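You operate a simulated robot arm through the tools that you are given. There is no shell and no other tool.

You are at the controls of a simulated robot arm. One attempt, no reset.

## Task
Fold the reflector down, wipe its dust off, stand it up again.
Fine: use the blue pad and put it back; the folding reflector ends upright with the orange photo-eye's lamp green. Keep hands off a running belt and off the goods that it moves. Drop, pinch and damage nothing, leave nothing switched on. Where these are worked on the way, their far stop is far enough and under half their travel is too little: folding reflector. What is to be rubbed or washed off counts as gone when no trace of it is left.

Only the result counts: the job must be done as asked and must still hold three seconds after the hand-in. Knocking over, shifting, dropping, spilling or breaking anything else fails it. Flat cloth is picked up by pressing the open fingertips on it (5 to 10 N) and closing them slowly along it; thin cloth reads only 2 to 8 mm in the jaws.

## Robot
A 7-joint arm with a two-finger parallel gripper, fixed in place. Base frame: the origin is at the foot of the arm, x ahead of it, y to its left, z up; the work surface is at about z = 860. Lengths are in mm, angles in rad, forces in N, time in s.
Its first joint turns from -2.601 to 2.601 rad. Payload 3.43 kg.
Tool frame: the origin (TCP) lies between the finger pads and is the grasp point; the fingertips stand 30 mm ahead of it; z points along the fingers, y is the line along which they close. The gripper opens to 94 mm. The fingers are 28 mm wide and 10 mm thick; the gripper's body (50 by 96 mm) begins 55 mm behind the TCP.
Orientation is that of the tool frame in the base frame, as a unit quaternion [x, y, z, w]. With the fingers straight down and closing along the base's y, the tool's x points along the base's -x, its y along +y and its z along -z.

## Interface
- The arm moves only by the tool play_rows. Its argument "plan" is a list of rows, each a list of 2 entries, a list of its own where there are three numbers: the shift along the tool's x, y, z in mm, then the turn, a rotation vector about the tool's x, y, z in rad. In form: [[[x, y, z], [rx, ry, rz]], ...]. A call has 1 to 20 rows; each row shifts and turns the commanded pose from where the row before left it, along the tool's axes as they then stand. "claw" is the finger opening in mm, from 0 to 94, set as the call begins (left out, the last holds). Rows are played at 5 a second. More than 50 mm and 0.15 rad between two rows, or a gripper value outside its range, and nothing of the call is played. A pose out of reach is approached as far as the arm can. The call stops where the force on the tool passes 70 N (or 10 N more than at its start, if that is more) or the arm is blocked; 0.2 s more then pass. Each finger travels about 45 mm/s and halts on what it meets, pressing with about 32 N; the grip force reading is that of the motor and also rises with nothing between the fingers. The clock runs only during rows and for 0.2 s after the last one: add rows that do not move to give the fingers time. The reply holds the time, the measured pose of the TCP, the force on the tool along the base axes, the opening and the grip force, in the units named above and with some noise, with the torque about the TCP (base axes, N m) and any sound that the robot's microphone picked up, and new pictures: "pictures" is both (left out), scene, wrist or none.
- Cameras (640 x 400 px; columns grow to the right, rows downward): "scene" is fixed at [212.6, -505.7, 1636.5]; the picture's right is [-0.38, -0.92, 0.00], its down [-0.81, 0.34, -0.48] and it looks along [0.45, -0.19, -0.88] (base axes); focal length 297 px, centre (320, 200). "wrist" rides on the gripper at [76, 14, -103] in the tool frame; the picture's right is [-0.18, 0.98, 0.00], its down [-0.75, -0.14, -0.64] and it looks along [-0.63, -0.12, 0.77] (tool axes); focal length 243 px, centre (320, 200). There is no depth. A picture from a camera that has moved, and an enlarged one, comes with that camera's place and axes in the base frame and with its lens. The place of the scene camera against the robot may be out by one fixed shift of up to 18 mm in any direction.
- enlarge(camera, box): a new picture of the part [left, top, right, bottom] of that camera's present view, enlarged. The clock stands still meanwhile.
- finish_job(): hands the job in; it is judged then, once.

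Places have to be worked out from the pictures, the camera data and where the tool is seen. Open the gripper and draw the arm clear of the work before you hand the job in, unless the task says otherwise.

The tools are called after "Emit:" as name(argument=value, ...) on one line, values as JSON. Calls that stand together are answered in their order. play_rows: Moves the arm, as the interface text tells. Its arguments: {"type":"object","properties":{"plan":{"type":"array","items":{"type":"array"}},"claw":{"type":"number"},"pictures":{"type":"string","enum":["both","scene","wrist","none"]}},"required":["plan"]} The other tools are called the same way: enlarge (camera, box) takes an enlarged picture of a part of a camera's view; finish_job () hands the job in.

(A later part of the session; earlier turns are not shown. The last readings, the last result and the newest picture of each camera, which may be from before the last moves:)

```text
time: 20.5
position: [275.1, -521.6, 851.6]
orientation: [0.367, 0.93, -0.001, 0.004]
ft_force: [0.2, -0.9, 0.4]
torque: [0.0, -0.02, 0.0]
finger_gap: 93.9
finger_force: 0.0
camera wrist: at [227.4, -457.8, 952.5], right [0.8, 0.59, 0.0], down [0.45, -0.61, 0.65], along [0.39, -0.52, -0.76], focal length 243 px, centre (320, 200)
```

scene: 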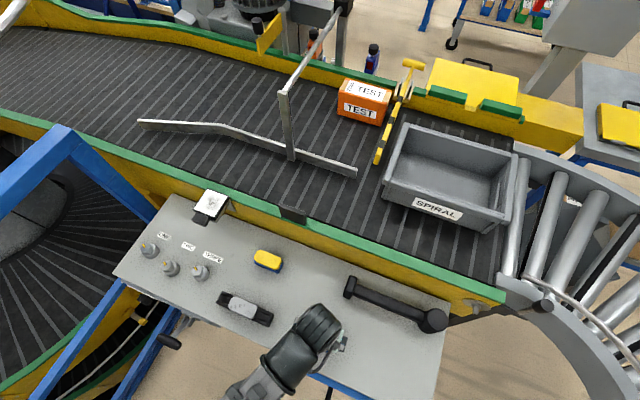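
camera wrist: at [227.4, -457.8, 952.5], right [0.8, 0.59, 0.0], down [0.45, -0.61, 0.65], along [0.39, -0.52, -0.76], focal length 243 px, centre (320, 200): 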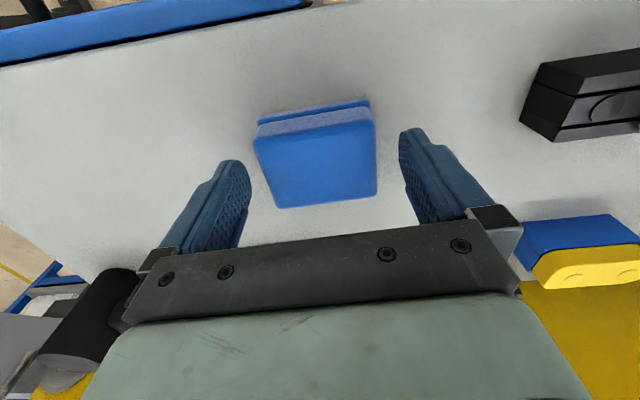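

Emit:
enlarge(camera="wrist", box=[200, 80, 440, 230])

```text
2.67 times, centred on (320, 155) of wrist
camera zoom: at [227.4, -457.8, 952.5], right [0.8, 0.59, 0.0], down [0.45, -0.61, 0.65], along [0.39, -0.52, -0.76], focal length 647 px, centre (320, 320)
```

zoom: 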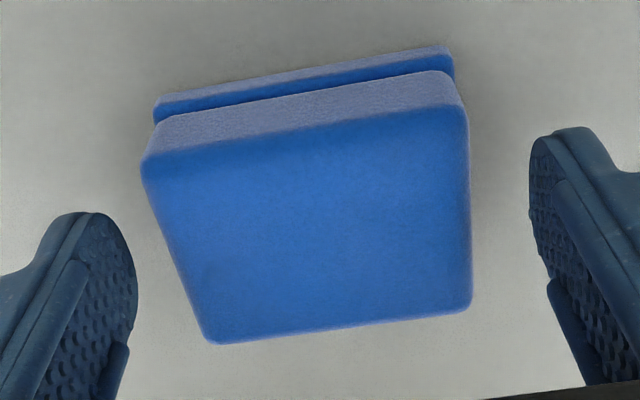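

The pad is centred within 1 mm between the fingers. I lower 5 mm more, shift 3 mm and close on it.

Emit:
play_rows(plan=[[[3, 1, 5], [0, 0, 0]], [[0, 0, 0], [0, 0, 0]]], claw=94, pictures="none")

Emit:
play_rows(plan=[[[0, 0, 0], [0, 0, 0]], [[0, 0, 0], [0, 0, 0]], [[0, 0, 0], [0, 0, 0]], [[0, 0, 0], [0, 0, 0]], [[0, 0, 0], [0, 0, 0]]], claw=48)

```text
time: 21.1
position: [273.0, -517.5, 846.2]
orientation: [0.367, 0.93, -0.001, 0.003]
ft_force: [1.4, -0.5, -0.2]
torque: [0.0, 0.03, 0.01]
finger_gap: 94.1
finger_force: 0.1
```

```text
time: 22.3
position: [272.4, -517.6, 846.1]
orientation: [0.366, 0.93, -0.002, 0.004]
ft_force: [-0.4, -0.3, 0.2]
torque: [0.0, -0.02, -0.01]
finger_gap: 69.0
finger_force: 32.2
camera wrist: at [224.9, -454.8, 947.1], right [0.8, 0.59, 0.0], down [0.45, -0.61, 0.65], along [0.39, -0.52, -0.76], focal length 243 px, centre (320, 200)
```

scene: 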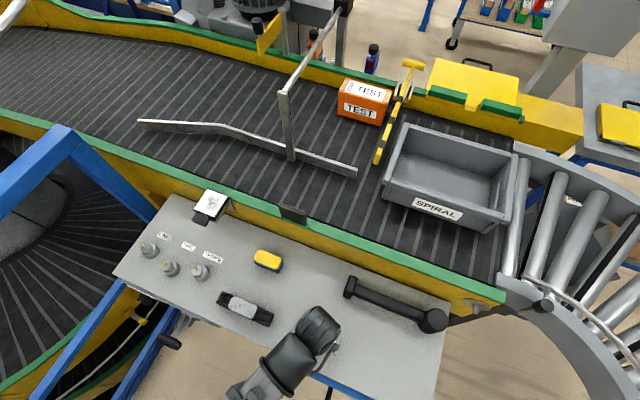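
wrist: 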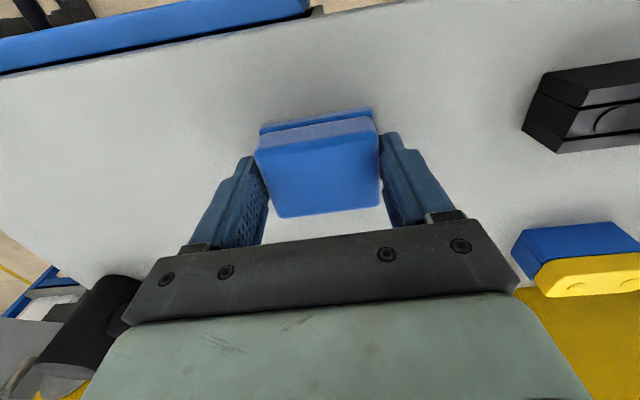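

The fingers halted at 69 mm with 32 N, so the pad is held. I look closer at the grip depth.

Emit:
enlarge(camera="wrist", box=[220, 90, 420, 240])

```text
2.67 times, centred on (320, 165) of wrist
camera zoom: at [224.9, -454.8, 947.1], right [0.8, 0.59, 0.0], down [0.45, -0.61, 0.65], along [0.39, -0.52, -0.76], focal length 647 px, centre (320, 293)
```

zoom: 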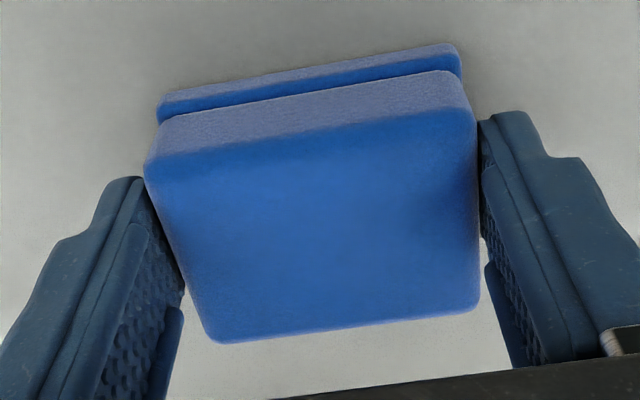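

Pad gripped near its upper half (overlap ~13 mm). I lift slowly a little and check that it comes along.

Emit:
play_rows(plan=[[[0, 0, -4], [0, 0, 0]], [[0, 0, -8], [0, 0, 0]], [[0, 0, -12], [0, 0, 0]], [[0, 0, -16], [0, 0, 0]], [[0, 0, 0], [0, 0, 0]]], claw=48)

```text
time: 23.5
position: [272.5, -515.7, 884.2]
orientation: [0.367, 0.93, -0.002, 0.004]
ft_force: [0.6, 0.4, -0.3]
torque: [-0.01, 0.05, 0.01]
finger_gap: 68.8
finger_force: 32.4
camera wrist: at [225.0, -452.5, 984.7], right [0.81, 0.59, 0.0], down [0.45, -0.61, 0.65], along [0.39, -0.52, -0.76], focal length 243 px, centre (320, 200)
```

scene: 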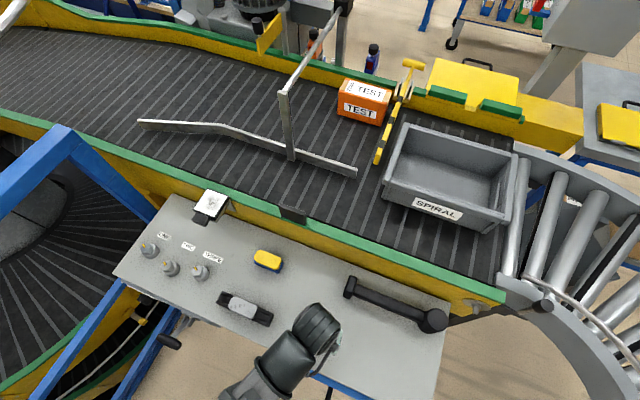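
wrist: 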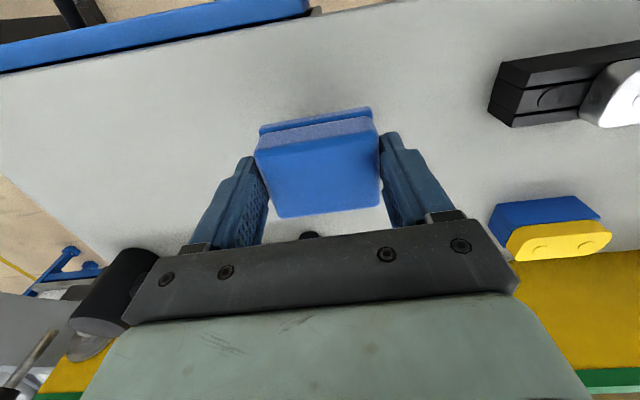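

The pad rises with the hand. Now I carry it high, over the rail side, to above the folded reflector.

Emit:
play_rows(plan=[[[-23.2, -3.75, -29], [0, 0, 0]], [[-23.2, -3.75, -29], [0, 0, 0]], [[-23.2, -3.75, -29], [0, 0, 0]], [[-23.2, -3.75, -29], [0, 0, 0]], [[-16.8, 26, -20], [0, 0, 0]], [[-16.8, 26, -20], [0, 0, 0]], [[-16.8, 26, -20], [0, 0, 0]], [[-16.8, 26, -20], [0, 0, 0]], [[-8.6, 45.7, 0], [0, 0, 0]], [[-8.6, 45.7, 0], [0, 0, 0]], [[-8.6, 45.7, 0], [0, 0, 0]], [[-8.6, 45.7, 0], [0, 0, 0.017]], [[1.4, 35.2, 0], [0, 0, 0]], [[1.4, 35.2, 0], [0, 0, 0]], [[1.4, 35.2, 0], [0, 0, 0]], [[0, 0, 0], [0, 0, 0]]], claw=48)

```text
time: 26.9
position: [667.1, -371.4, 1082.6]
orientation: [0.375, 0.927, -0.001, 0.005]
ft_force: [0.1, 0.3, 0.3]
torque: [0.03, 0.0, -0.01]
finger_gap: 68.8
finger_force: 32.3
camera wrist: at [620.9, -307.5, 1183.7], right [0.82, 0.58, 0.0], down [0.44, -0.62, 0.65], along [0.38, -0.53, -0.76], focal length 243 px, centre (320, 200)
```

scene: 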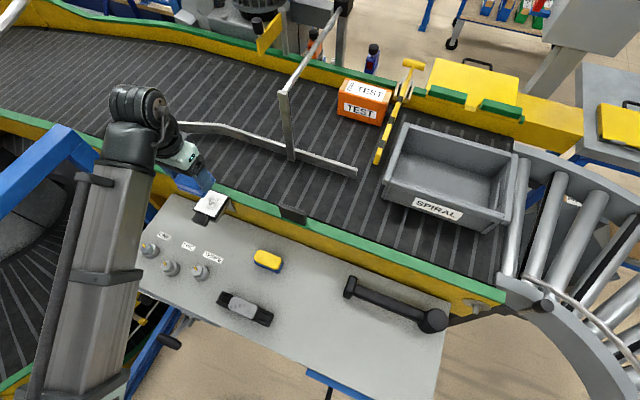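
wrist: 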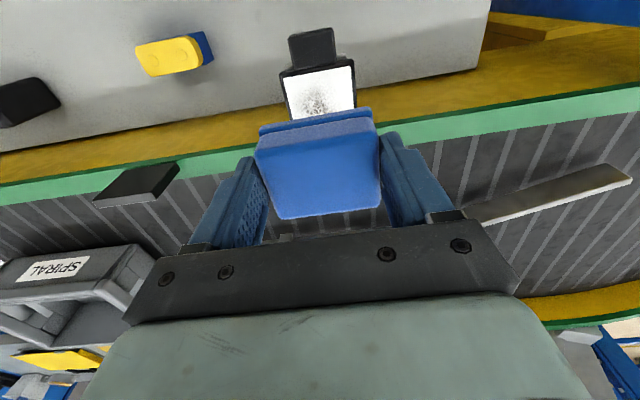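

Pad is above the reflector. I zoom in to refine the position of the face relative to the hand.

Emit:
enlarge(camera="wrist", box=[240, 20, 400, 140])

Emit:
enlarge(camera="scene", box=[150, 130, 250, 230])

```text
3.33 times, centred on (320, 80) of wrist
camera zoom: at [620.9, -307.5, 1183.7], right [0.82, 0.58, 0.0], down [0.44, -0.62, 0.65], along [0.38, -0.53, -0.76], focal length 809 px, centre (320, 600)
```

zoom: 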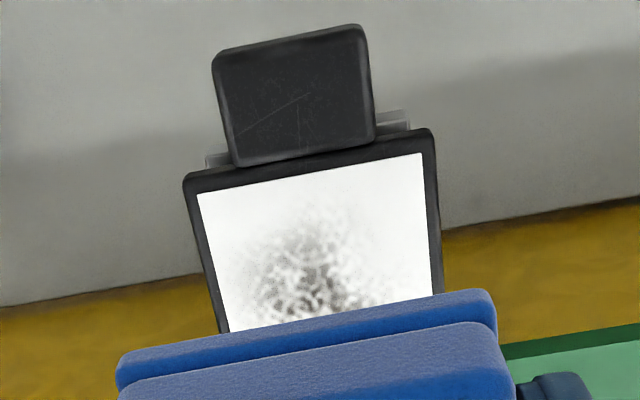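

```text
4.00 times, centred on (200, 180) of scene
camera zoom: at [212.6, -505.7, 1636.5], right [-0.38, -0.92, 0.0], down [-0.81, 0.34, -0.48], along [0.45, -0.19, -0.88], focal length 1187 px, centre (800, 280)
```

zoom: 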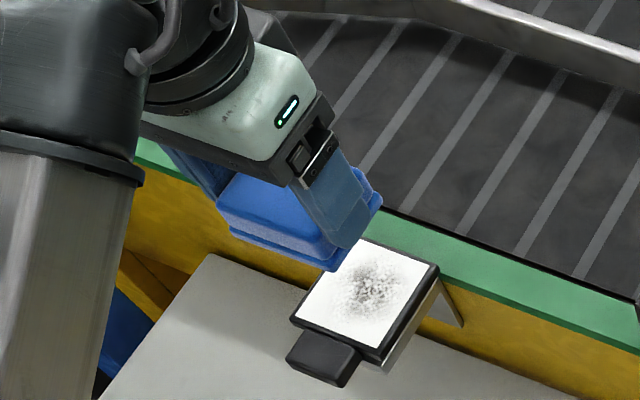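

Pad is centred over the face within ~1 mm. I descend, then approach in small steps watching the force.

Emit:
play_rows(plan=[[[0, 0, 25], [0, 0.01, 0]], [[0, 0, 25], [0, 0, 0]], [[0, 0, 25], [0, 0, 0]], [[0, 0, 8], [0, 0, 0]], [[0, 0, 0], [0, 0, 0]]], claw=48)

Emit:
play_rows(plan=[[[0, 0, 3], [0, 0, 0]], [[0, 0, 0], [0, 0, 0]]], claw=48, pictures="none")

```text
time: 28.1
position: [668.2, -371.6, 1000.1]
orientation: [0.374, 0.927, 0.0, 0.0]
ft_force: [0.7, -0.1, -1.1]
torque: [-0.01, 0.0, 0.0]
finger_gap: 68.8
finger_force: 32.0
camera wrist: at [623.7, -308.8, 1101.2], right [0.81, 0.58, 0.0], down [0.44, -0.63, 0.64], along [0.37, -0.52, -0.77], focal length 243 px, centre (320, 200)
```

scene: 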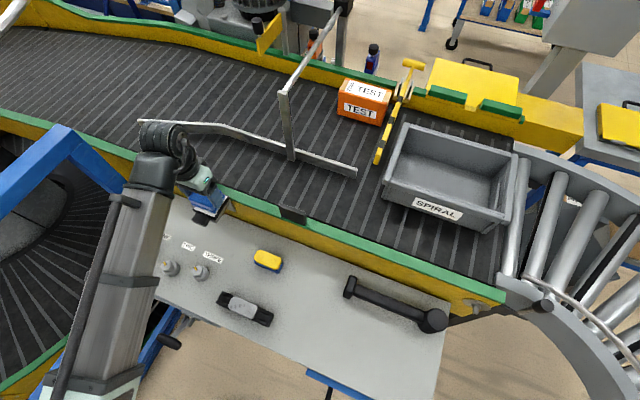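
wrist: 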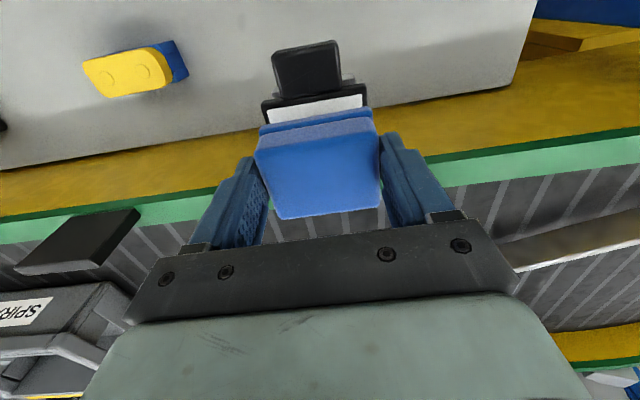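

```text
time: 28.7
position: [668.8, -371.8, 996.9]
orientation: [0.374, 0.927, -0.001, -0.001]
ft_force: [-0.1, 0.5, -1.0]
torque: [0.0, -0.02, 0.0]
finger_gap: 68.6
finger_force: 31.7
```

Still free. I keep stepping down in small increments to find contact.

Emit:
play_rows(plan=[[[0, 0, 3], [0, 0, 0]], [[0, 0, 0], [0, 0, 0]]], claw=48, pictures="none")

Emit:
play_rows(plan=[[[0, 0, 3], [0, 0, 0]], [[0, 0, 0], [0, 0, 0]]], claw=48, pictures="none")

Emit:
play_rows(plan=[[[0, 0, 2], [0, 0, 0]], [[0, 0, 0], [0, 0, 0]]], claw=48, pictures="none")

```text
time: 29.3
position: [668.9, -371.5, 994.3]
orientation: [0.375, 0.927, 0.0, -0.001]
ft_force: [0.5, 0.5, 0.0]
torque: [0.0, -0.02, 0.01]
finger_gap: 68.7
finger_force: 32.1
```

```text
time: 29.9
position: [668.2, -371.6, 989.8]
orientation: [0.375, 0.927, 0.0, -0.001]
ft_force: [0.1, -0.4, -0.1]
torque: [0.0, 0.01, 0.0]
finger_gap: 68.9
finger_force: 31.6
```

```text
time: 30.5
position: [667.3, -371.8, 988.0]
orientation: [0.374, 0.927, 0.0, -0.001]
ft_force: [-0.9, -0.6, -0.5]
torque: [-0.02, 0.0, -0.01]
finger_gap: 69.0
finger_force: 31.6
```

No contact yet at TCP z=988; I continue stepping.

Emit:
play_rows(plan=[[[0, 0, 2], [0, 0, 0]], [[0, 0, 0], [0, 0, 0]]], claw=48, pictures="none")

Emit:
play_rows(plan=[[[0, 0, 2], [0, 0, 0]], [[0, 0, 0], [0, 0, 0]]], claw=48, pictures="none")

Emit:
play_rows(plan=[[[0, 0, 2], [0, 0, 0]], [[0, 0, 0], [0, 0, 0]]], claw=48, pictures="wrist")

```text
time: 31.1
position: [668.9, -371.3, 988.1]
orientation: [0.375, 0.927, 0.001, 0.001]
ft_force: [-3.2, -2.0, 23.8]
torque: [-0.68, -0.4, -0.17]
finger_gap: 68.8
finger_force: 32.5
```

```text
time: 31.7
position: [668.1, -370.4, 985.9]
orientation: [0.375, 0.927, 0.001, 0.0]
ft_force: [-3.7, -3.6, 40.7]
torque: [-0.23, 0.14, -0.01]
finger_gap: 69.1
finger_force: 31.8
```

```text
time: 32.3
position: [669.3, -371.1, 983.4]
orientation: [0.374, 0.928, 0.001, 0.0]
ft_force: [-1.1, 3.6, 40.7]
torque: [0.08, 0.07, 0.04]
finger_gap: 68.9
finger_force: 31.5
camera wrist: at [623.2, -307.8, 1085.2], right [0.81, 0.58, 0.0], down [0.44, -0.63, 0.64], along [0.37, -0.52, -0.77], focal length 243 px, centre (320, 200)
```

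wrist: 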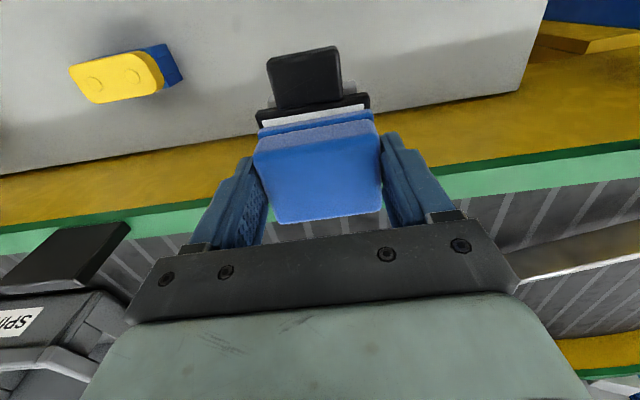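

Contact: 24 to 40 N; that is too much and the pad slides slightly in the grip. I ease up a bit to bring the force near 10 N.

Emit:
play_rows(plan=[[[0, 0, -1.5], [0, 0, 0]], [[0, 0, 0], [0, 0, 0]]], claw=48, pictures="none")

```text
time: 32.9
position: [668.9, -369.9, 982.7]
orientation: [0.373, 0.928, 0.001, -0.001]
ft_force: [2.1, 5.8, 22.8]
torque: [0.34, -0.04, 0.04]
finger_gap: 68.7
finger_force: 31.5
```

Force is 23 N; I ease slightly more and wipe with strokes across the face (outward/inward ±16 mm).

Emit:
play_rows(plan=[[[0, 0, -0.6], [0, 0, 0]], [[-6, 0, 0], [0, 0, 0]], [[-6, 0, 0], [0, 0, 0]], [[-4, 0, 0], [0, 0, 0]], [[8, 0, 0], [0, 0, 0]], [[8, 0, 0], [0, 0, 0]], [[8, 0, 0], [0, 0, 0]], [[8, 0, 0], [0, 0, 0]], [[-8, 0, 0], [0, 0, 0]], [[-8, 0, 0], [0, 0, 0]], [[0, 0, 0], [0, 0, 0]]], claw=48)

```text
time: 35.3
position: [668.4, -369.4, 984.3]
orientation: [0.373, 0.928, 0.002, 0.0]
ft_force: [-1.0, 0.8, 1.9]
torque: [0.09, 0.13, -0.07]
finger_gap: 68.8
finger_force: 32.3
camera wrist: at [622.6, -307.8, 1085.8], right [0.81, 0.58, 0.0], down [0.45, -0.63, 0.64], along [0.37, -0.52, -0.77], focal length 243 px, centre (320, 200)
```

scene: 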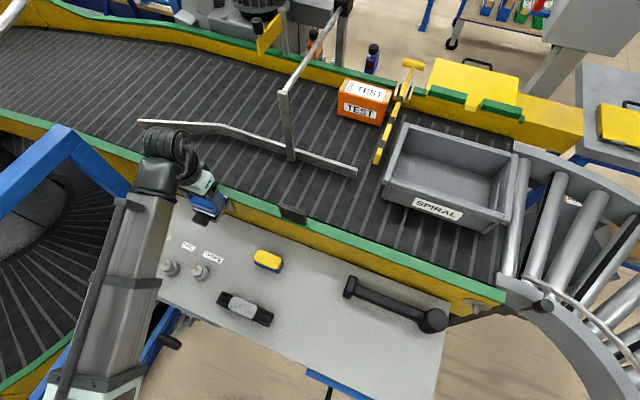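
wrist: 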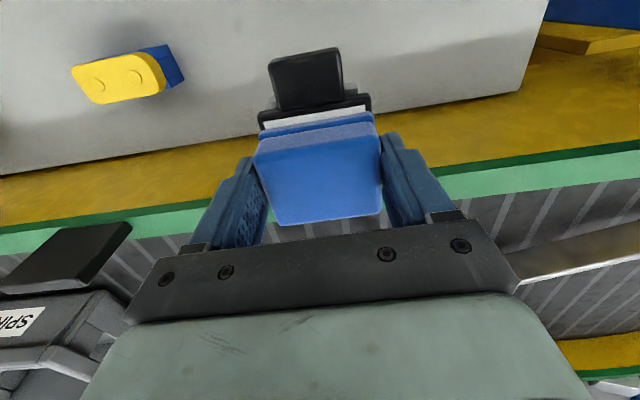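

Force fell to ~2 N. I press ~0.8 mm more and repeat several strokes, including small sideways ones.

Emit:
play_rows(plan=[[[0, 0, 0.8], [0, 0, 0]], [[0, 0, 0], [0, 0, 0]]], claw=48, pictures="none")

Emit:
play_rows(plan=[[[-7, 0, 0], [0, 0, 0]], [[-7, 0, 0], [0, 0, 0]], [[8, 0, 0], [0, 0, 0]], [[8, 0, 0], [0, 0, 0]], [[8, 0, 0], [0, 0, 0]], [[6, 0, 0], [0, 0, 0]], [[-8, 0, 0], [0, 0, 0]], [[-8, 0, 0], [0, 0, 0]], [[-8, 0, 0], [0, 0, 0]], [[-6, 0, 0], [0, 0, 0]], [[7, 0, 0], [0, 0, 0]], [[7, 0, 0], [0, 0, 0]]], claw=48, pictures="none")

```text
time: 35.9
position: [667.8, -370.2, 983.9]
orientation: [0.375, 0.927, 0.001, 0.001]
ft_force: [1.3, 2.6, 11.1]
torque: [0.26, 0.19, -0.09]
finger_gap: 68.9
finger_force: 32.1
```

```text
time: 38.5
position: [668.7, -373.0, 983.9]
orientation: [0.375, 0.927, 0.0, 0.001]
ft_force: [6.0, -5.5, 19.1]
torque: [0.12, -0.04, -0.04]
finger_gap: 69.1
finger_force: 32.0
```

Wiping at 11–19 N works. One more set of strokes along the belt direction and across, then I lift to inspect.

Emit:
play_rows(plan=[[[0, 6, 0], [0, 0, 0]], [[0, -8, 0], [0, 0, 0]], [[0, -4, 0], [0, 0, 0]], [[0, 6, 0], [0, 0, 0]], [[-8, 0, 0], [0, 0, 0]], [[-8, 0, 0], [0, 0, 0]], [[0, 6, 0], [0, 0, 0]], [[0, -8, 0], [0, 0, 0]], [[0, 2, 0], [0, 0, 0]], [[8, 0, 0], [0, 0, 0]], [[8, 0, 0], [0, 0, 0]], [[8, 0, 0], [0, 0, 0]], [[8, 0, 0], [0, 0, 0]], [[0, 6, 0], [0, 0, 0]], [[0, -8, 0], [0, 0, 0]], [[0, 2, 0], [0, 0, 0]], [[-8, 0, 0], [0, 0, 0]], [[-8, 0, 0], [0, 0, 0]]], claw=48, pictures="none")

Emit:
play_rows(plan=[[[0, 0, -10], [0, 0, 0]], [[0, 0, -30], [0, 0, 0]], [[-20, 0, -40], [0, 0, 0]], [[-30, 0, -20], [0, 0, 0]], [[0, 0, 0], [0, 0, 0]]], claw=48)

```text
time: 42.3
position: [665.6, -369.7, 982.6]
orientation: [0.374, 0.928, 0.001, -0.003]
ft_force: [-4.7, 3.6, 13.9]
torque: [0.51, 0.27, 0.1]
finger_gap: 69.0
finger_force: 31.9
```

```text
time: 43.5
position: [706.3, -409.0, 1079.8]
orientation: [0.373, 0.928, 0.0, -0.001]
ft_force: [-0.1, 0.6, -0.9]
torque: [0.0, 0.02, 0.0]
finger_gap: 68.6
finger_force: 32.1
camera wrist: at [660.1, -344.9, 1182.6], right [0.81, 0.58, 0.0], down [0.45, -0.63, 0.64], along [0.37, -0.52, -0.77], focal length 243 px, centre (320, 200)
```

scene: 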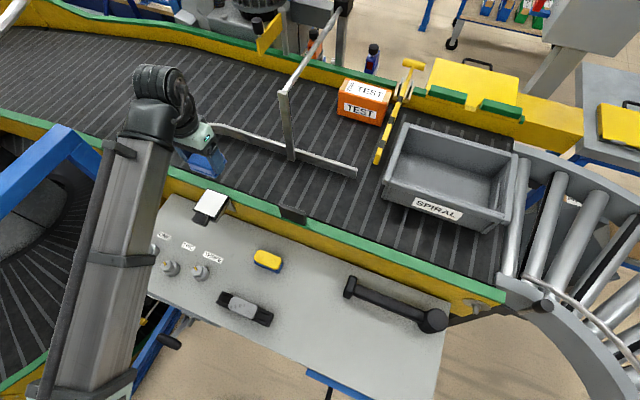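
wrist: 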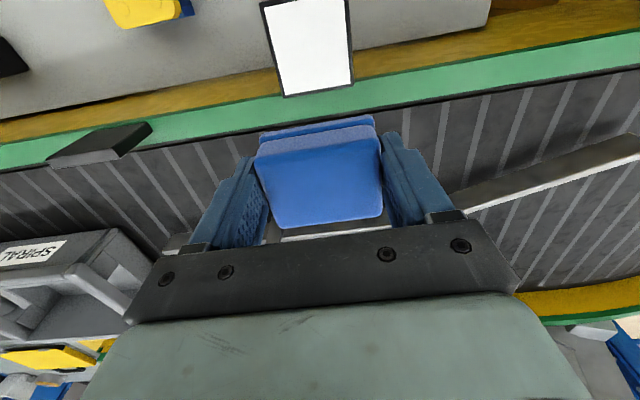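

The face looks clean in both views. I enlarge to make sure no trace is left.

Emit:
enlarge(camera="wrist", box=[250, 0, 370, 100])

Emit:
enlarge(camera="scene", box=[185, 180, 240, 230])

Emit:
enlarge(camera="wrist", box=[240, 90, 400, 230])

```text
4.00 times, centred on (310, 50) of wrist
camera zoom: at [660.1, -344.9, 1182.6], right [0.81, 0.58, 0.0], down [0.45, -0.63, 0.64], along [0.37, -0.52, -0.77], focal length 970 px, centre (360, 800)
```

zoom: 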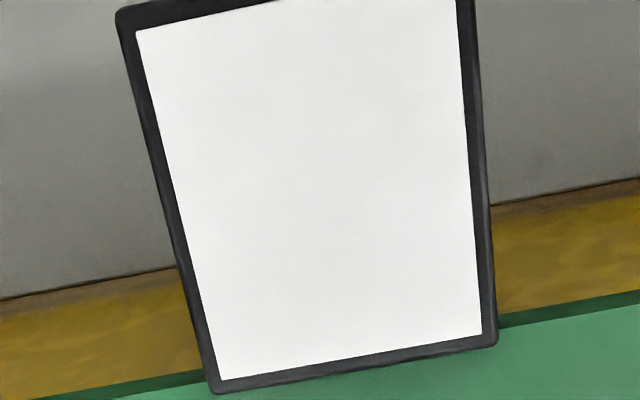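

```text
8.00 times, centred on (212, 205) of scene
camera zoom: at [212.6, -505.7, 1636.5], right [-0.38, -0.92, 0.0], down [-0.81, 0.34, -0.48], along [0.45, -0.19, -0.88], focal length 2374 px, centre (1180, 160)
```

zoom: 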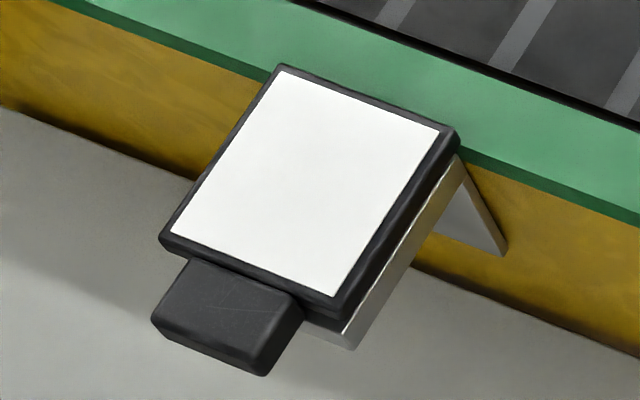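

```text
2.86 times, centred on (320, 160) of wrist
camera zoom: at [660.1, -344.9, 1182.6], right [0.81, 0.58, 0.0], down [0.45, -0.63, 0.64], along [0.37, -0.52, -0.77], focal length 693 px, centre (320, 314)
```

zoom: 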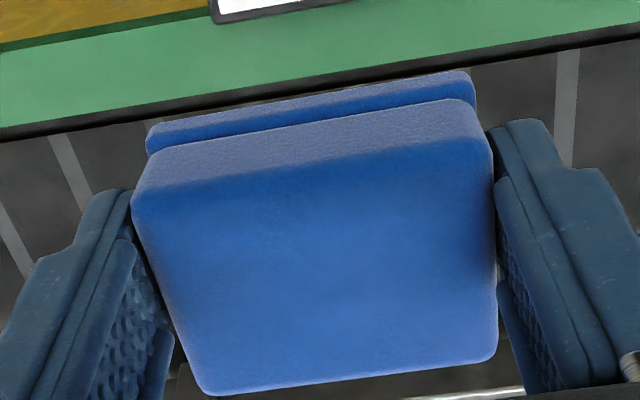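

The face is spotless. Now I carry the pad back by the same route to above its original spot.

Emit:
play_rows(plan=[[[13.8, -36.8, 0], [0, 0, 0]], [[13.8, -36.8, 0], [0, 0, 0]], [[13.8, -36.8, 0], [0, 0, 0]], [[8, -45.8, 0], [0, 0, 0]], [[8, -45.8, 0], [0, 0, 0]], [[8, -45.8, 0], [0, 0, 0]], [[8, -45.8, 0], [0, 0, 0]], [[18.2, -24.4, 17.5], [0, 0, 0]], [[18.2, -24.4, 17.5], [0, 0, 0]], [[18.2, -24.4, 17.5], [0, 0, 0]], [[18.2, -24.4, 17.5], [0, 0, -0.016]], [[22.9, 3.4, 27.5], [0, 0, 0]], [[22.9, 3.4, 27.5], [0, 0, 0]], [[22.9, 3.4, 27.5], [0, 0, 0]], [[22.9, 3.4, 27.5], [0, 0, 0]], [[0, 0, 0], [0, 0, 0]], [[0, 0, 0], [0, 0, 0]]], claw=48)

```text
time: 47.1
position: [269.0, -514.8, 900.1]
orientation: [0.366, 0.931, 0.0, 0.0]
ft_force: [0.1, -0.3, -0.6]
torque: [0.01, 0.02, 0.01]
finger_gap: 68.8
finger_force: 31.8
camera wrist: at [221.2, -452.9, 1002.2], right [0.81, 0.59, 0.0], down [0.45, -0.62, 0.64], along [0.38, -0.52, -0.77], focal length 243 px, centre (320, 200)
```

scene: 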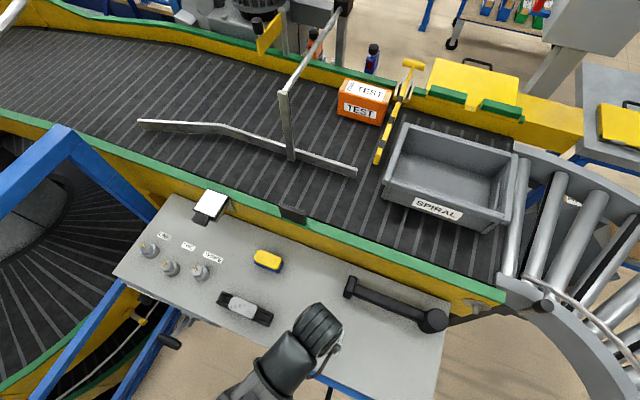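
wrist: 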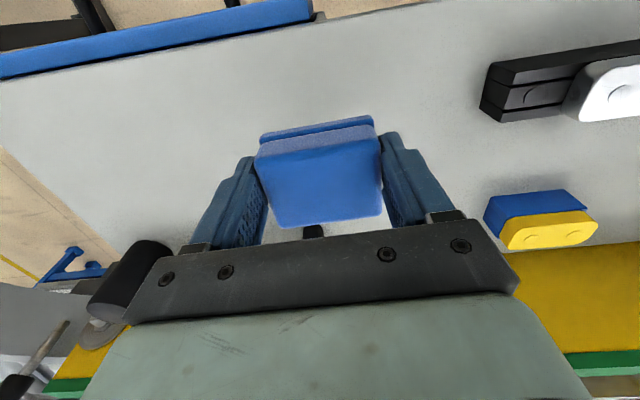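

I correct 4 mm and descend toward the table in decreasing steps.

Emit:
play_rows(plan=[[[-4.4, 0.3, 20], [0, 0, 0]], [[0, 0, 20], [0, 0, 0]], [[0, 0, 8], [0, 0, 0]], [[0, 0, 0], [0, 0, 0]]], claw=48, pictures="none")

Emit:
play_rows(plan=[[[0, 0, 3], [0, 0, 0]], [[0, 0, 0], [0, 0, 0]]], claw=48, pictures="none")

```text
time: 48.1
position: [271.6, -517.7, 853.3]
orientation: [0.367, 0.93, 0.0, 0.0]
ft_force: [-1.3, 0.3, -0.8]
torque: [0.04, 0.03, -0.02]
finger_gap: 68.8
finger_force: 32.0
```

```text
time: 48.7
position: [271.9, -516.4, 850.7]
orientation: [0.366, 0.931, -0.001, -0.001]
ft_force: [-0.5, 0.9, -0.2]
torque: [-0.02, 0.02, 0.02]
finger_gap: 69.0
finger_force: 31.8
```

Emit:
play_rows(plan=[[[0, 0, 2], [0, 0, 0]], [[0, 0, 0], [0, 0, 0]]], claw=48, pictures="none")

Emit:
play_rows(plan=[[[0, 0, 1.5], [0, 0, 0]], [[0, 0, 0], [0, 0, 0]]], claw=48, pictures="none")

Emit:
play_rows(plan=[[[0, 0, 1.5], [0, 0, 0]], [[0, 0, 0], [0, 0, 0]]], claw=48, pictures="none")

```text
time: 49.3
position: [271.3, -517.1, 849.5]
orientation: [0.368, 0.93, 0.0, -0.001]
ft_force: [0.7, -0.4, -0.7]
torque: [-0.01, 0.02, 0.01]
finger_gap: 68.9
finger_force: 32.1
```

```text
time: 49.9
position: [272.0, -517.5, 848.0]
orientation: [0.366, 0.931, 0.0, -0.001]
ft_force: [-0.4, 0.5, -0.9]
torque: [0.02, 0.02, -0.01]
finger_gap: 69.1
finger_force: 31.7
```

```text
time: 50.5
position: [273.6, -517.3, 846.8]
orientation: [0.366, 0.93, 0.0, 0.0]
ft_force: [0.1, 0.1, -0.3]
torque: [0.01, 0.03, -0.01]
finger_gap: 68.8
finger_force: 32.1
```

No contact yet (expected at about 842–844 since the pad slid up a little). Continuing in 1–1.5 mm steps.

Emit:
play_rows(plan=[[[0, 0, 1.5], [0, 0, 0]], [[0, 0, 0], [0, 0, 0]]], claw=48, pictures="none")

Emit:
play_rows(plan=[[[0, 0, 1], [0, 0, 0]], [[0, 0, 0], [0, 0, 0]]], claw=48, pictures="none")

Emit:
play_rows(plan=[[[0, 0, 1], [0, 0, 0]], [[0, 0, 0], [0, 0, 0]]], claw=48, pictures="wrist")

```text
time: 51.1
position: [272.1, -516.2, 844.4]
orientation: [0.367, 0.93, 0.001, -0.001]
ft_force: [-0.1, -0.5, 0.2]
torque: [0.0, 0.01, 0.04]
finger_gap: 68.8
finger_force: 31.8
```

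```text
time: 51.7
position: [272.4, -517.5, 843.6]
orientation: [0.367, 0.93, 0.001, 0.0]
ft_force: [0.6, -0.6, -0.3]
torque: [-0.03, 0.03, -0.03]
finger_gap: 68.7
finger_force: 32.1
```

```text
time: 52.3
position: [272.9, -516.5, 842.0]
orientation: [0.367, 0.93, 0.0, -0.001]
ft_force: [0.7, 0.8, 0.4]
torque: [0.0, 0.01, -0.03]
finger_gap: 69.0
finger_force: 32.8
camera wrist: at [226.9, -454.4, 944.2], right [0.81, 0.59, 0.0], down [0.45, -0.62, 0.64], along [0.38, -0.52, -0.77], focal length 243 px, centre (320, 200)
```

wrist: 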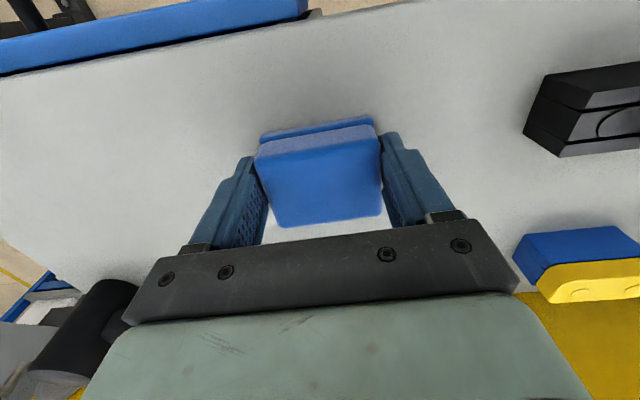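

Emit:
play_rows(plan=[[[0, 0, 1], [0, 0, 0]], [[0, 0, 0], [0, 0, 0]]], claw=48, pictures="none")

Emit:
play_rows(plan=[[[0, 0, 1], [0, 0, 0]], [[0, 0, 0], [0, 0, 0]]], claw=48, pictures="none")

Emit:
enlarge(camera="wrist", box=[220, 90, 420, 240])

```text
time: 52.9
position: [273.6, -515.9, 841.4]
orientation: [0.368, 0.93, -0.001, 0.0]
ft_force: [-1.6, -1.8, 17.5]
torque: [0.39, 0.05, 0.08]
finger_gap: 68.6
finger_force: 31.9
```

```text
time: 53.5
position: [275.1, -514.2, 842.2]
orientation: [0.368, 0.93, 0.0, 0.0]
ft_force: [-1.2, -6.3, 37.0]
torque: [0.4, 0.38, 0.09]
finger_gap: 68.9
finger_force: 32.1
```

```text
2.67 times, centred on (320, 165) of wrist
camera zoom: at [227.1, -453.7, 943.0], right [0.81, 0.59, 0.0], down [0.45, -0.62, 0.64], along [0.38, -0.52, -0.77], focal length 647 px, centre (320, 293)
```

zoom: 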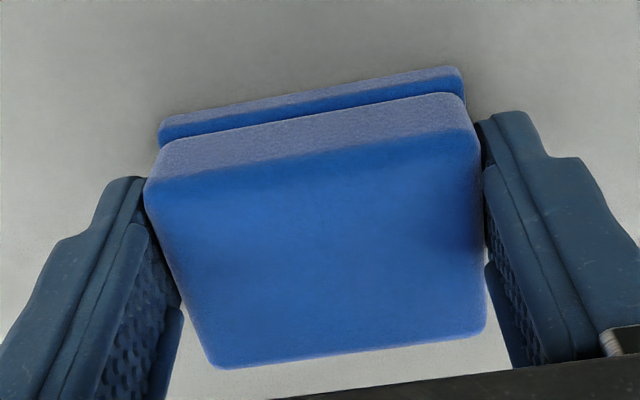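

Contact with the table (37 N), but the hand drifted ~4 mm along the belt axis. I lift 4 mm, correct, and set it down again gently.

Emit:
play_rows(plan=[[[0, 0, -4], [0, 0, 0]], [[0, 0, 0], [0, 0, 0]], [[0, 0, 0], [0, 0, 0]]], claw=48, pictures="none")

```text
time: 54.3
position: [274.3, -517.2, 844.4]
orientation: [0.366, 0.93, 0.0, -0.001]
ft_force: [0.0, 0.8, -1.7]
torque: [-0.01, 0.03, 0.01]
finger_gap: 68.7
finger_force: 31.8
```

Emit:
play_rows(plan=[[[1, -1.6, 0], [0, 0, 0]], [[0, 0, 2], [0, 0, 0]], [[0, 0, 0], [0, 0, 0]]], claw=48, pictures="none")

Emit:
play_rows(plan=[[[0, 0, 0.8], [0, 0, 0]], [[0, 0, 0], [0, 0, 0]]], claw=48, pictures="none")

```text
time: 55.1
position: [270.8, -516.1, 843.8]
orientation: [0.366, 0.931, 0.0, -0.001]
ft_force: [-0.4, 1.2, -1.5]
torque: [-0.01, 0.02, 0.01]
finger_gap: 69.0
finger_force: 31.8
```

```text
time: 55.7
position: [270.7, -515.9, 841.7]
orientation: [0.366, 0.931, 0.0, -0.001]
ft_force: [0.5, 0.1, -0.9]
torque: [0.02, -0.03, -0.01]
finger_gap: 68.7
finger_force: 31.7
```

Emit:
play_rows(plan=[[[-2, 0, 0], [0, 0, 0]], [[0, 0, 0.7], [0, 0, 0]], [[0, 0, 0], [0, 0, 0]]], claw=48, pictures="none")

Emit:
play_rows(plan=[[[0, 0, 0.6], [0, 0, 0]], [[0, 0, 0], [0, 0, 0]]], claw=48, pictures="none")

```text
time: 56.5
position: [272.2, -518.0, 842.7]
orientation: [0.367, 0.93, 0.0, -0.001]
ft_force: [1.1, 1.2, -1.0]
torque: [0.01, -0.02, 0.03]
finger_gap: 68.9
finger_force: 32.1
```

```text
time: 57.1
position: [272.3, -517.7, 841.7]
orientation: [0.366, 0.93, 0.001, -0.001]
ft_force: [2.0, 0.5, 12.5]
torque: [0.34, -0.04, -0.03]
finger_gap: 68.8
finger_force: 31.8
```

Contact of 12 N exactly at the original pose. I ease slightly and open the fingers.

Emit:
play_rows(plan=[[[0, 0, -0.3], [0, 0, 0]], [[0, 0, 0], [0, 0, 0]], [[0, 0, 0], [0, 0, 0]], [[0, 0, 0], [0, 0, 0]]], claw=92, pictures="wrist")

```text
time: 58.1
position: [271.7, -518.9, 841.4]
orientation: [0.367, 0.93, 0.0, -0.001]
ft_force: [-0.3, -0.1, 0.1]
torque: [0.01, -0.03, 0.02]
finger_gap: 92.1
finger_force: 0.2
camera wrist: at [225.2, -456.1, 943.1], right [0.81, 0.59, 0.0], down [0.45, -0.62, 0.64], along [0.38, -0.52, -0.77], focal length 243 px, centre (320, 200)
```

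wrist: 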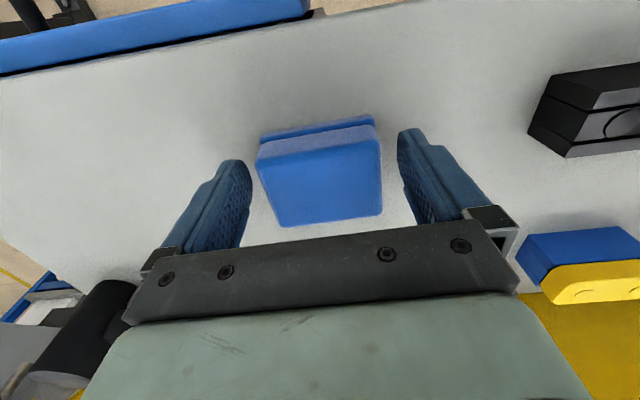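

Pad released in place. I rise straight up and check the scene.

Emit:
play_rows(plan=[[[0, 0, -15], [0, 0, 0]], [[0, 0, -35], [0, 0, 0]], [[0, 0, -35], [0, 0, 0]], [[-23, -4, -35], [0, 0, 0]], [[-23, -4, -29], [0, 0, 0]], [[-23, -4, -29], [0, 0, 0]], [[-23, -4, -20], [0, 0, 0]], [[0, 0, 0], [0, 0, 0]]], claw=92)

```text
time: 59.9
position: [330.8, -593.4, 1038.7]
orientation: [0.367, 0.93, 0.0, -0.001]
ft_force: [0.2, -0.4, 0.2]
torque: [0.01, 0.02, 0.01]
finger_gap: 91.9
finger_force: 0.0
camera wrist: at [283.5, -530.1, 1140.5], right [0.81, 0.59, 0.0], down [0.45, -0.62, 0.64], along [0.38, -0.52, -0.77], focal length 243 px, centre (320, 200)
```

scene: 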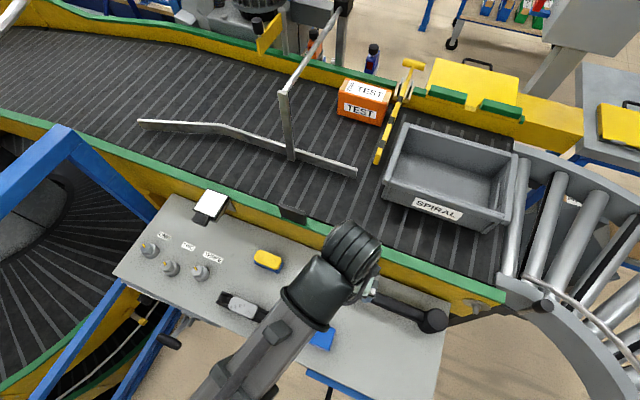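
wrist: 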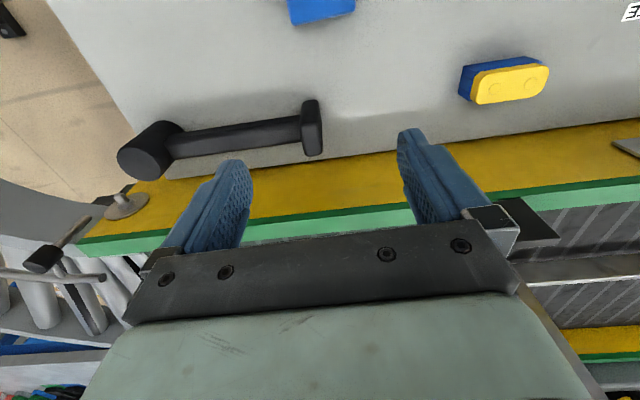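

Pad is back at its place. Now I travel back to above the reflector's tab with the fingers at 70 mm.

Emit:
play_rows(plan=[[[-17.8, 24.6, -10], [0, 0, 0]], [[-17.8, 24.6, -10], [0, 0, 0]], [[-17.8, 24.6, -10], [0, 0, 0]], [[-17.8, 24.6, -10], [0, 0, 0]], [[-8.6, 45.7, 0], [0, 0, 0]], [[-8.6, 45.7, 0], [0, 0, 0]], [[-8.6, 45.7, 0], [0, 0, 0]], [[-8.6, 45.7, 0], [0, 0, 0]], [[18.3, 37.6, 0], [0, 0, 0]], [[18.3, 37.6, 0], [0, 0, 0]], [[18.3, 37.6, 0], [0, 0, 0.016]], [[0, 0, 15], [0, 0, 0]], [[0, 0, 0], [0, 0, 0]]], claw=70)

```text
time: 62.7
position: [634.0, -340.0, 1066.8]
orientation: [0.375, 0.927, 0.001, 0.0]
ft_force: [0.4, -0.3, -0.3]
torque: [0.0, -0.03, -0.01]
finger_gap: 70.1
finger_force: 0.0
camera wrist: at [588.6, -276.8, 1168.2], right [0.81, 0.58, 0.0], down [0.44, -0.63, 0.64], along [0.37, -0.52, -0.77], focal length 243 px, centre (320, 200)
```

scene: 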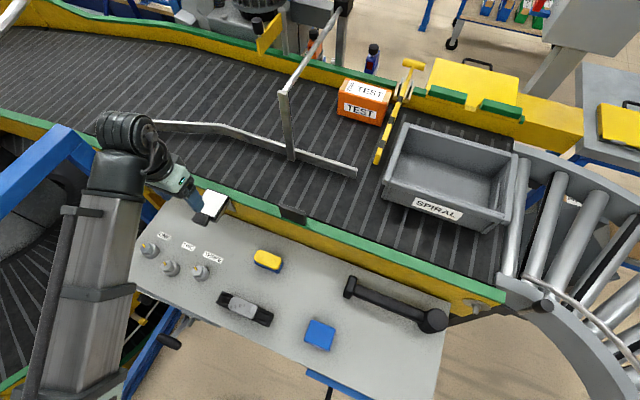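
wrist: 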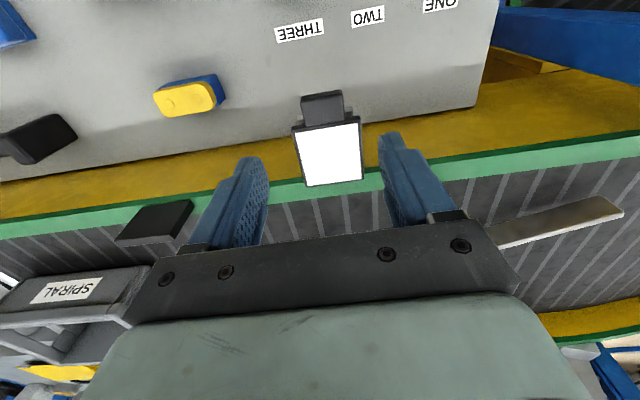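

Emit:
enlarge(camera="wrist", box=[240, 70, 420, 210])

Emit:
enlarge(camera="scene", box=[295, 312, 345, 362])

```text
2.86 times, centred on (330, 140) of wrist
camera zoom: at [588.6, -276.8, 1168.2], right [0.81, 0.58, 0.0], down [0.44, -0.63, 0.64], along [0.37, -0.52, -0.77], focal length 693 px, centre (291, 371)
```

zoom: 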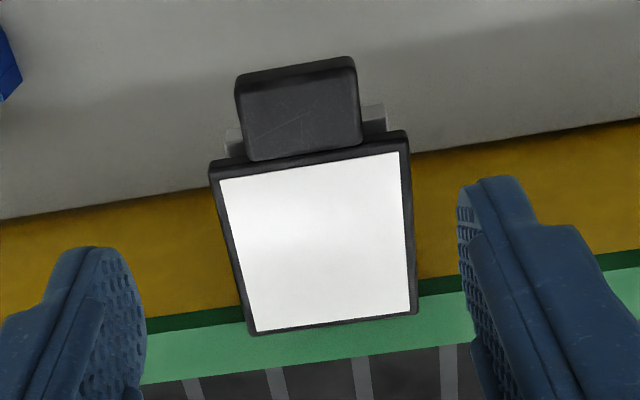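

```text
8.00 times, centred on (320, 337) of scene
camera zoom: at [212.6, -505.7, 1636.5], right [-0.38, -0.92, 0.0], down [-0.81, 0.34, -0.48], along [0.45, -0.19, -0.88], focal length 2374 px, centre (320, -896)
```

zoom: 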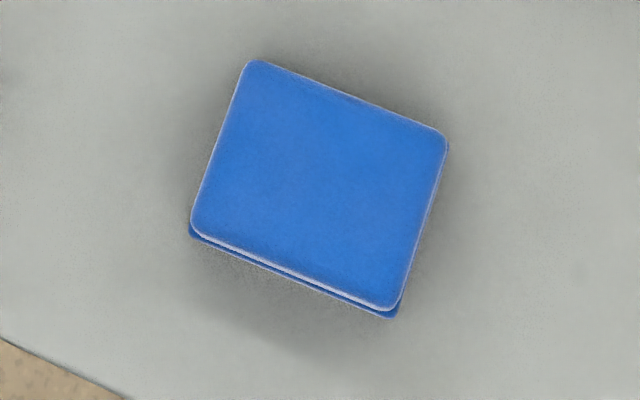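

The tab is 38 mm wide, centred 2 mm along from the TCP. I descend with open fingers around it, tips ending just above the rest plate level (z≈930).

Emit:
play_rows(plan=[[[0, 1.8, 35], [0, 0, 0]], [[0, 0, 35], [0, 0, 0]], [[0, 0, 26], [0, 0, 0]], [[0, 0, 0], [0, 0, 0]], [[0, 0, 0], [0, 0, 0]]], claw=70)

```text
time: 63.9
position: [639.5, -341.2, 971.6]
orientation: [0.376, 0.927, 0.0, 0.001]
ft_force: [-2.1, 2.7, 33.1]
torque: [-1.04, 0.55, -0.01]
finger_gap: 70.0
finger_force: 0.2
camera wrist: at [593.0, -277.6, 1072.6], right [0.81, 0.58, 0.0], down [0.44, -0.62, 0.64], along [0.37, -0.52, -0.77], focal length 243 px, centre (320, 200)
```

scene: 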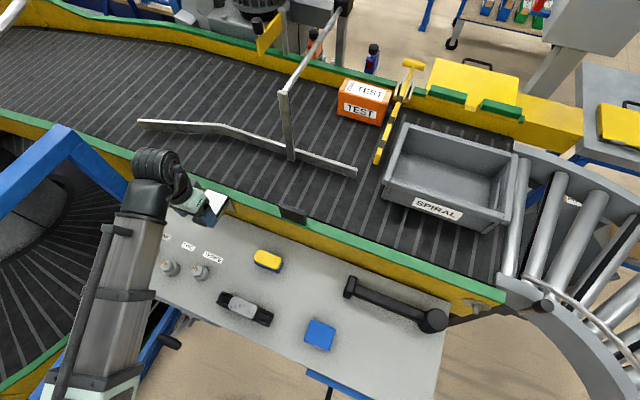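
wrist: 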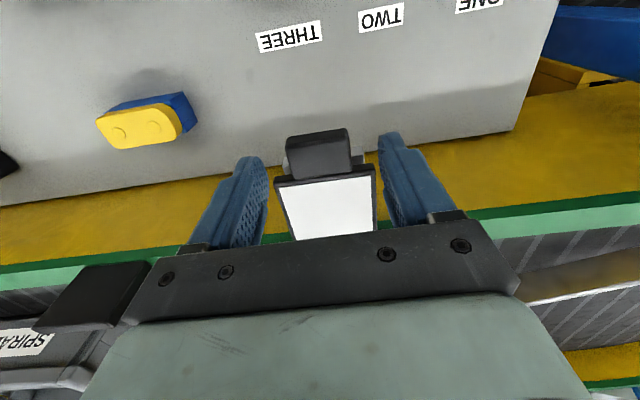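

A fingertip touched the frame's corner (33 N, on the −e1 side). I rise back at once, open wider and shift outward so the fingers clear the frame.

Emit:
play_rows(plan=[[[0, 0, -10], [0, 0, 0]], [[0, 0, -15], [0, 0, 0]], [[0, 0, 0], [0, 0, 0]]], claw=80)

Emit:
enlarge(camera="wrist", box=[220, 90, 420, 230])

```text
time: 64.7
position: [637.4, -339.8, 995.3]
orientation: [0.375, 0.927, 0.001, -0.001]
ft_force: [-0.2, -0.5, 0.5]
torque: [-0.02, -0.01, 0.0]
finger_gap: 80.0
finger_force: 0.0
camera wrist: at [592.1, -276.3, 1096.5], right [0.81, 0.58, 0.0], down [0.44, -0.63, 0.64], along [0.37, -0.52, -0.77], focal length 243 px, centre (320, 200)
```

scene: 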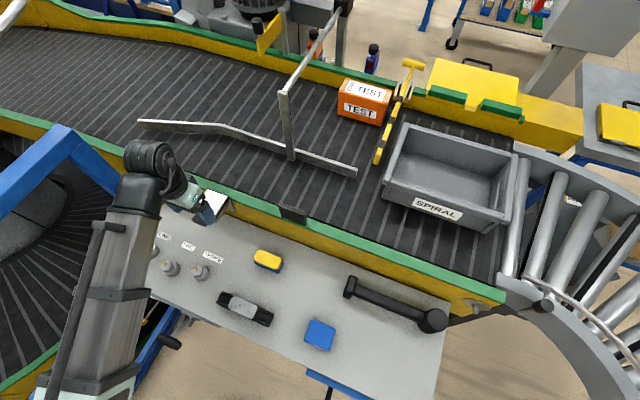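
wrist: 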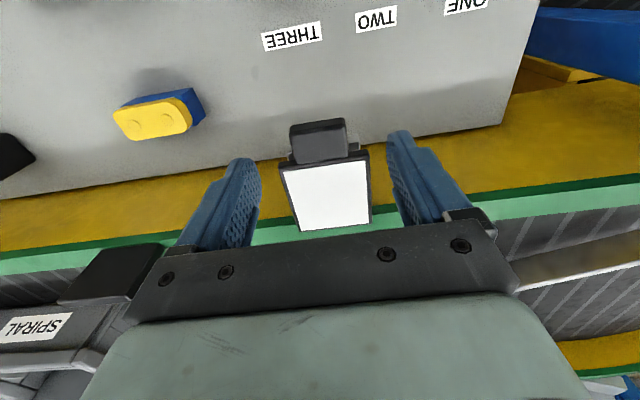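

```text
2.86 times, centred on (320, 160) of wrist
camera zoom: at [592.1, -276.3, 1096.5], right [0.81, 0.58, 0.0], down [0.44, -0.63, 0.64], along [0.37, -0.52, -0.77], focal length 693 px, centre (320, 314)
```

zoom: 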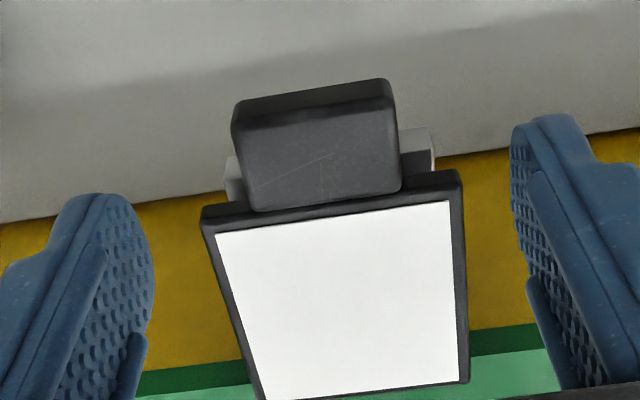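

The face is unharmed. The tab is centred (±18.7 mm), its outer edge 9 mm ahead; the frame edge is 12.7 mm behind. I shift 11 mm outward, lower around the tab's outer part, and check.

Emit:
play_rows(plan=[[[11, 0, 0], [0, 0, 0]], [[0, 0, 15], [0, 0, 0]], [[0, 0, 10], [0, 0, 0]], [[0, 0, 8], [0, 0, 0]], [[0, 0, 0], [0, 0, 0]]], claw=80)

```text
time: 65.9
position: [628.5, -330.3, 961.5]
orientation: [0.375, 0.927, -0.001, 0.0]
ft_force: [0.0, 0.0, -0.1]
torque: [0.01, -0.02, -0.01]
finger_gap: 80.3
finger_force: 0.2
camera wrist: at [583.0, -267.4, 1063.6], right [0.81, 0.58, 0.0], down [0.44, -0.63, 0.64], along [0.37, -0.52, -0.77], focal length 243 px, centre (320, 200)
```

scene: 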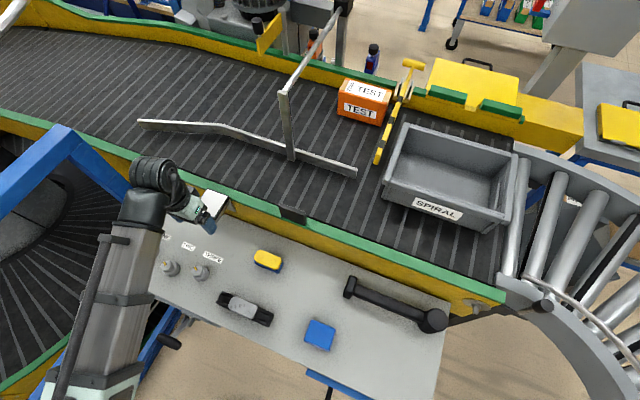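
wrist: 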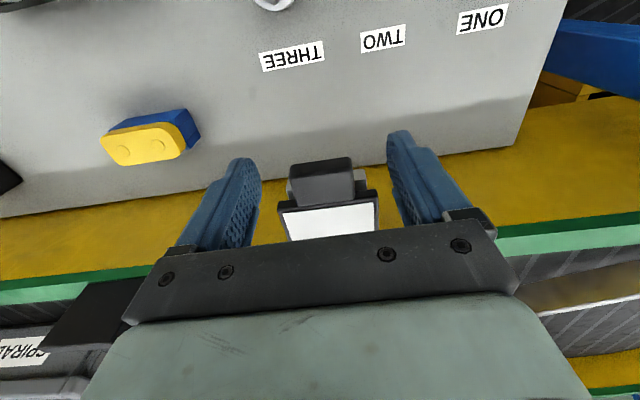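

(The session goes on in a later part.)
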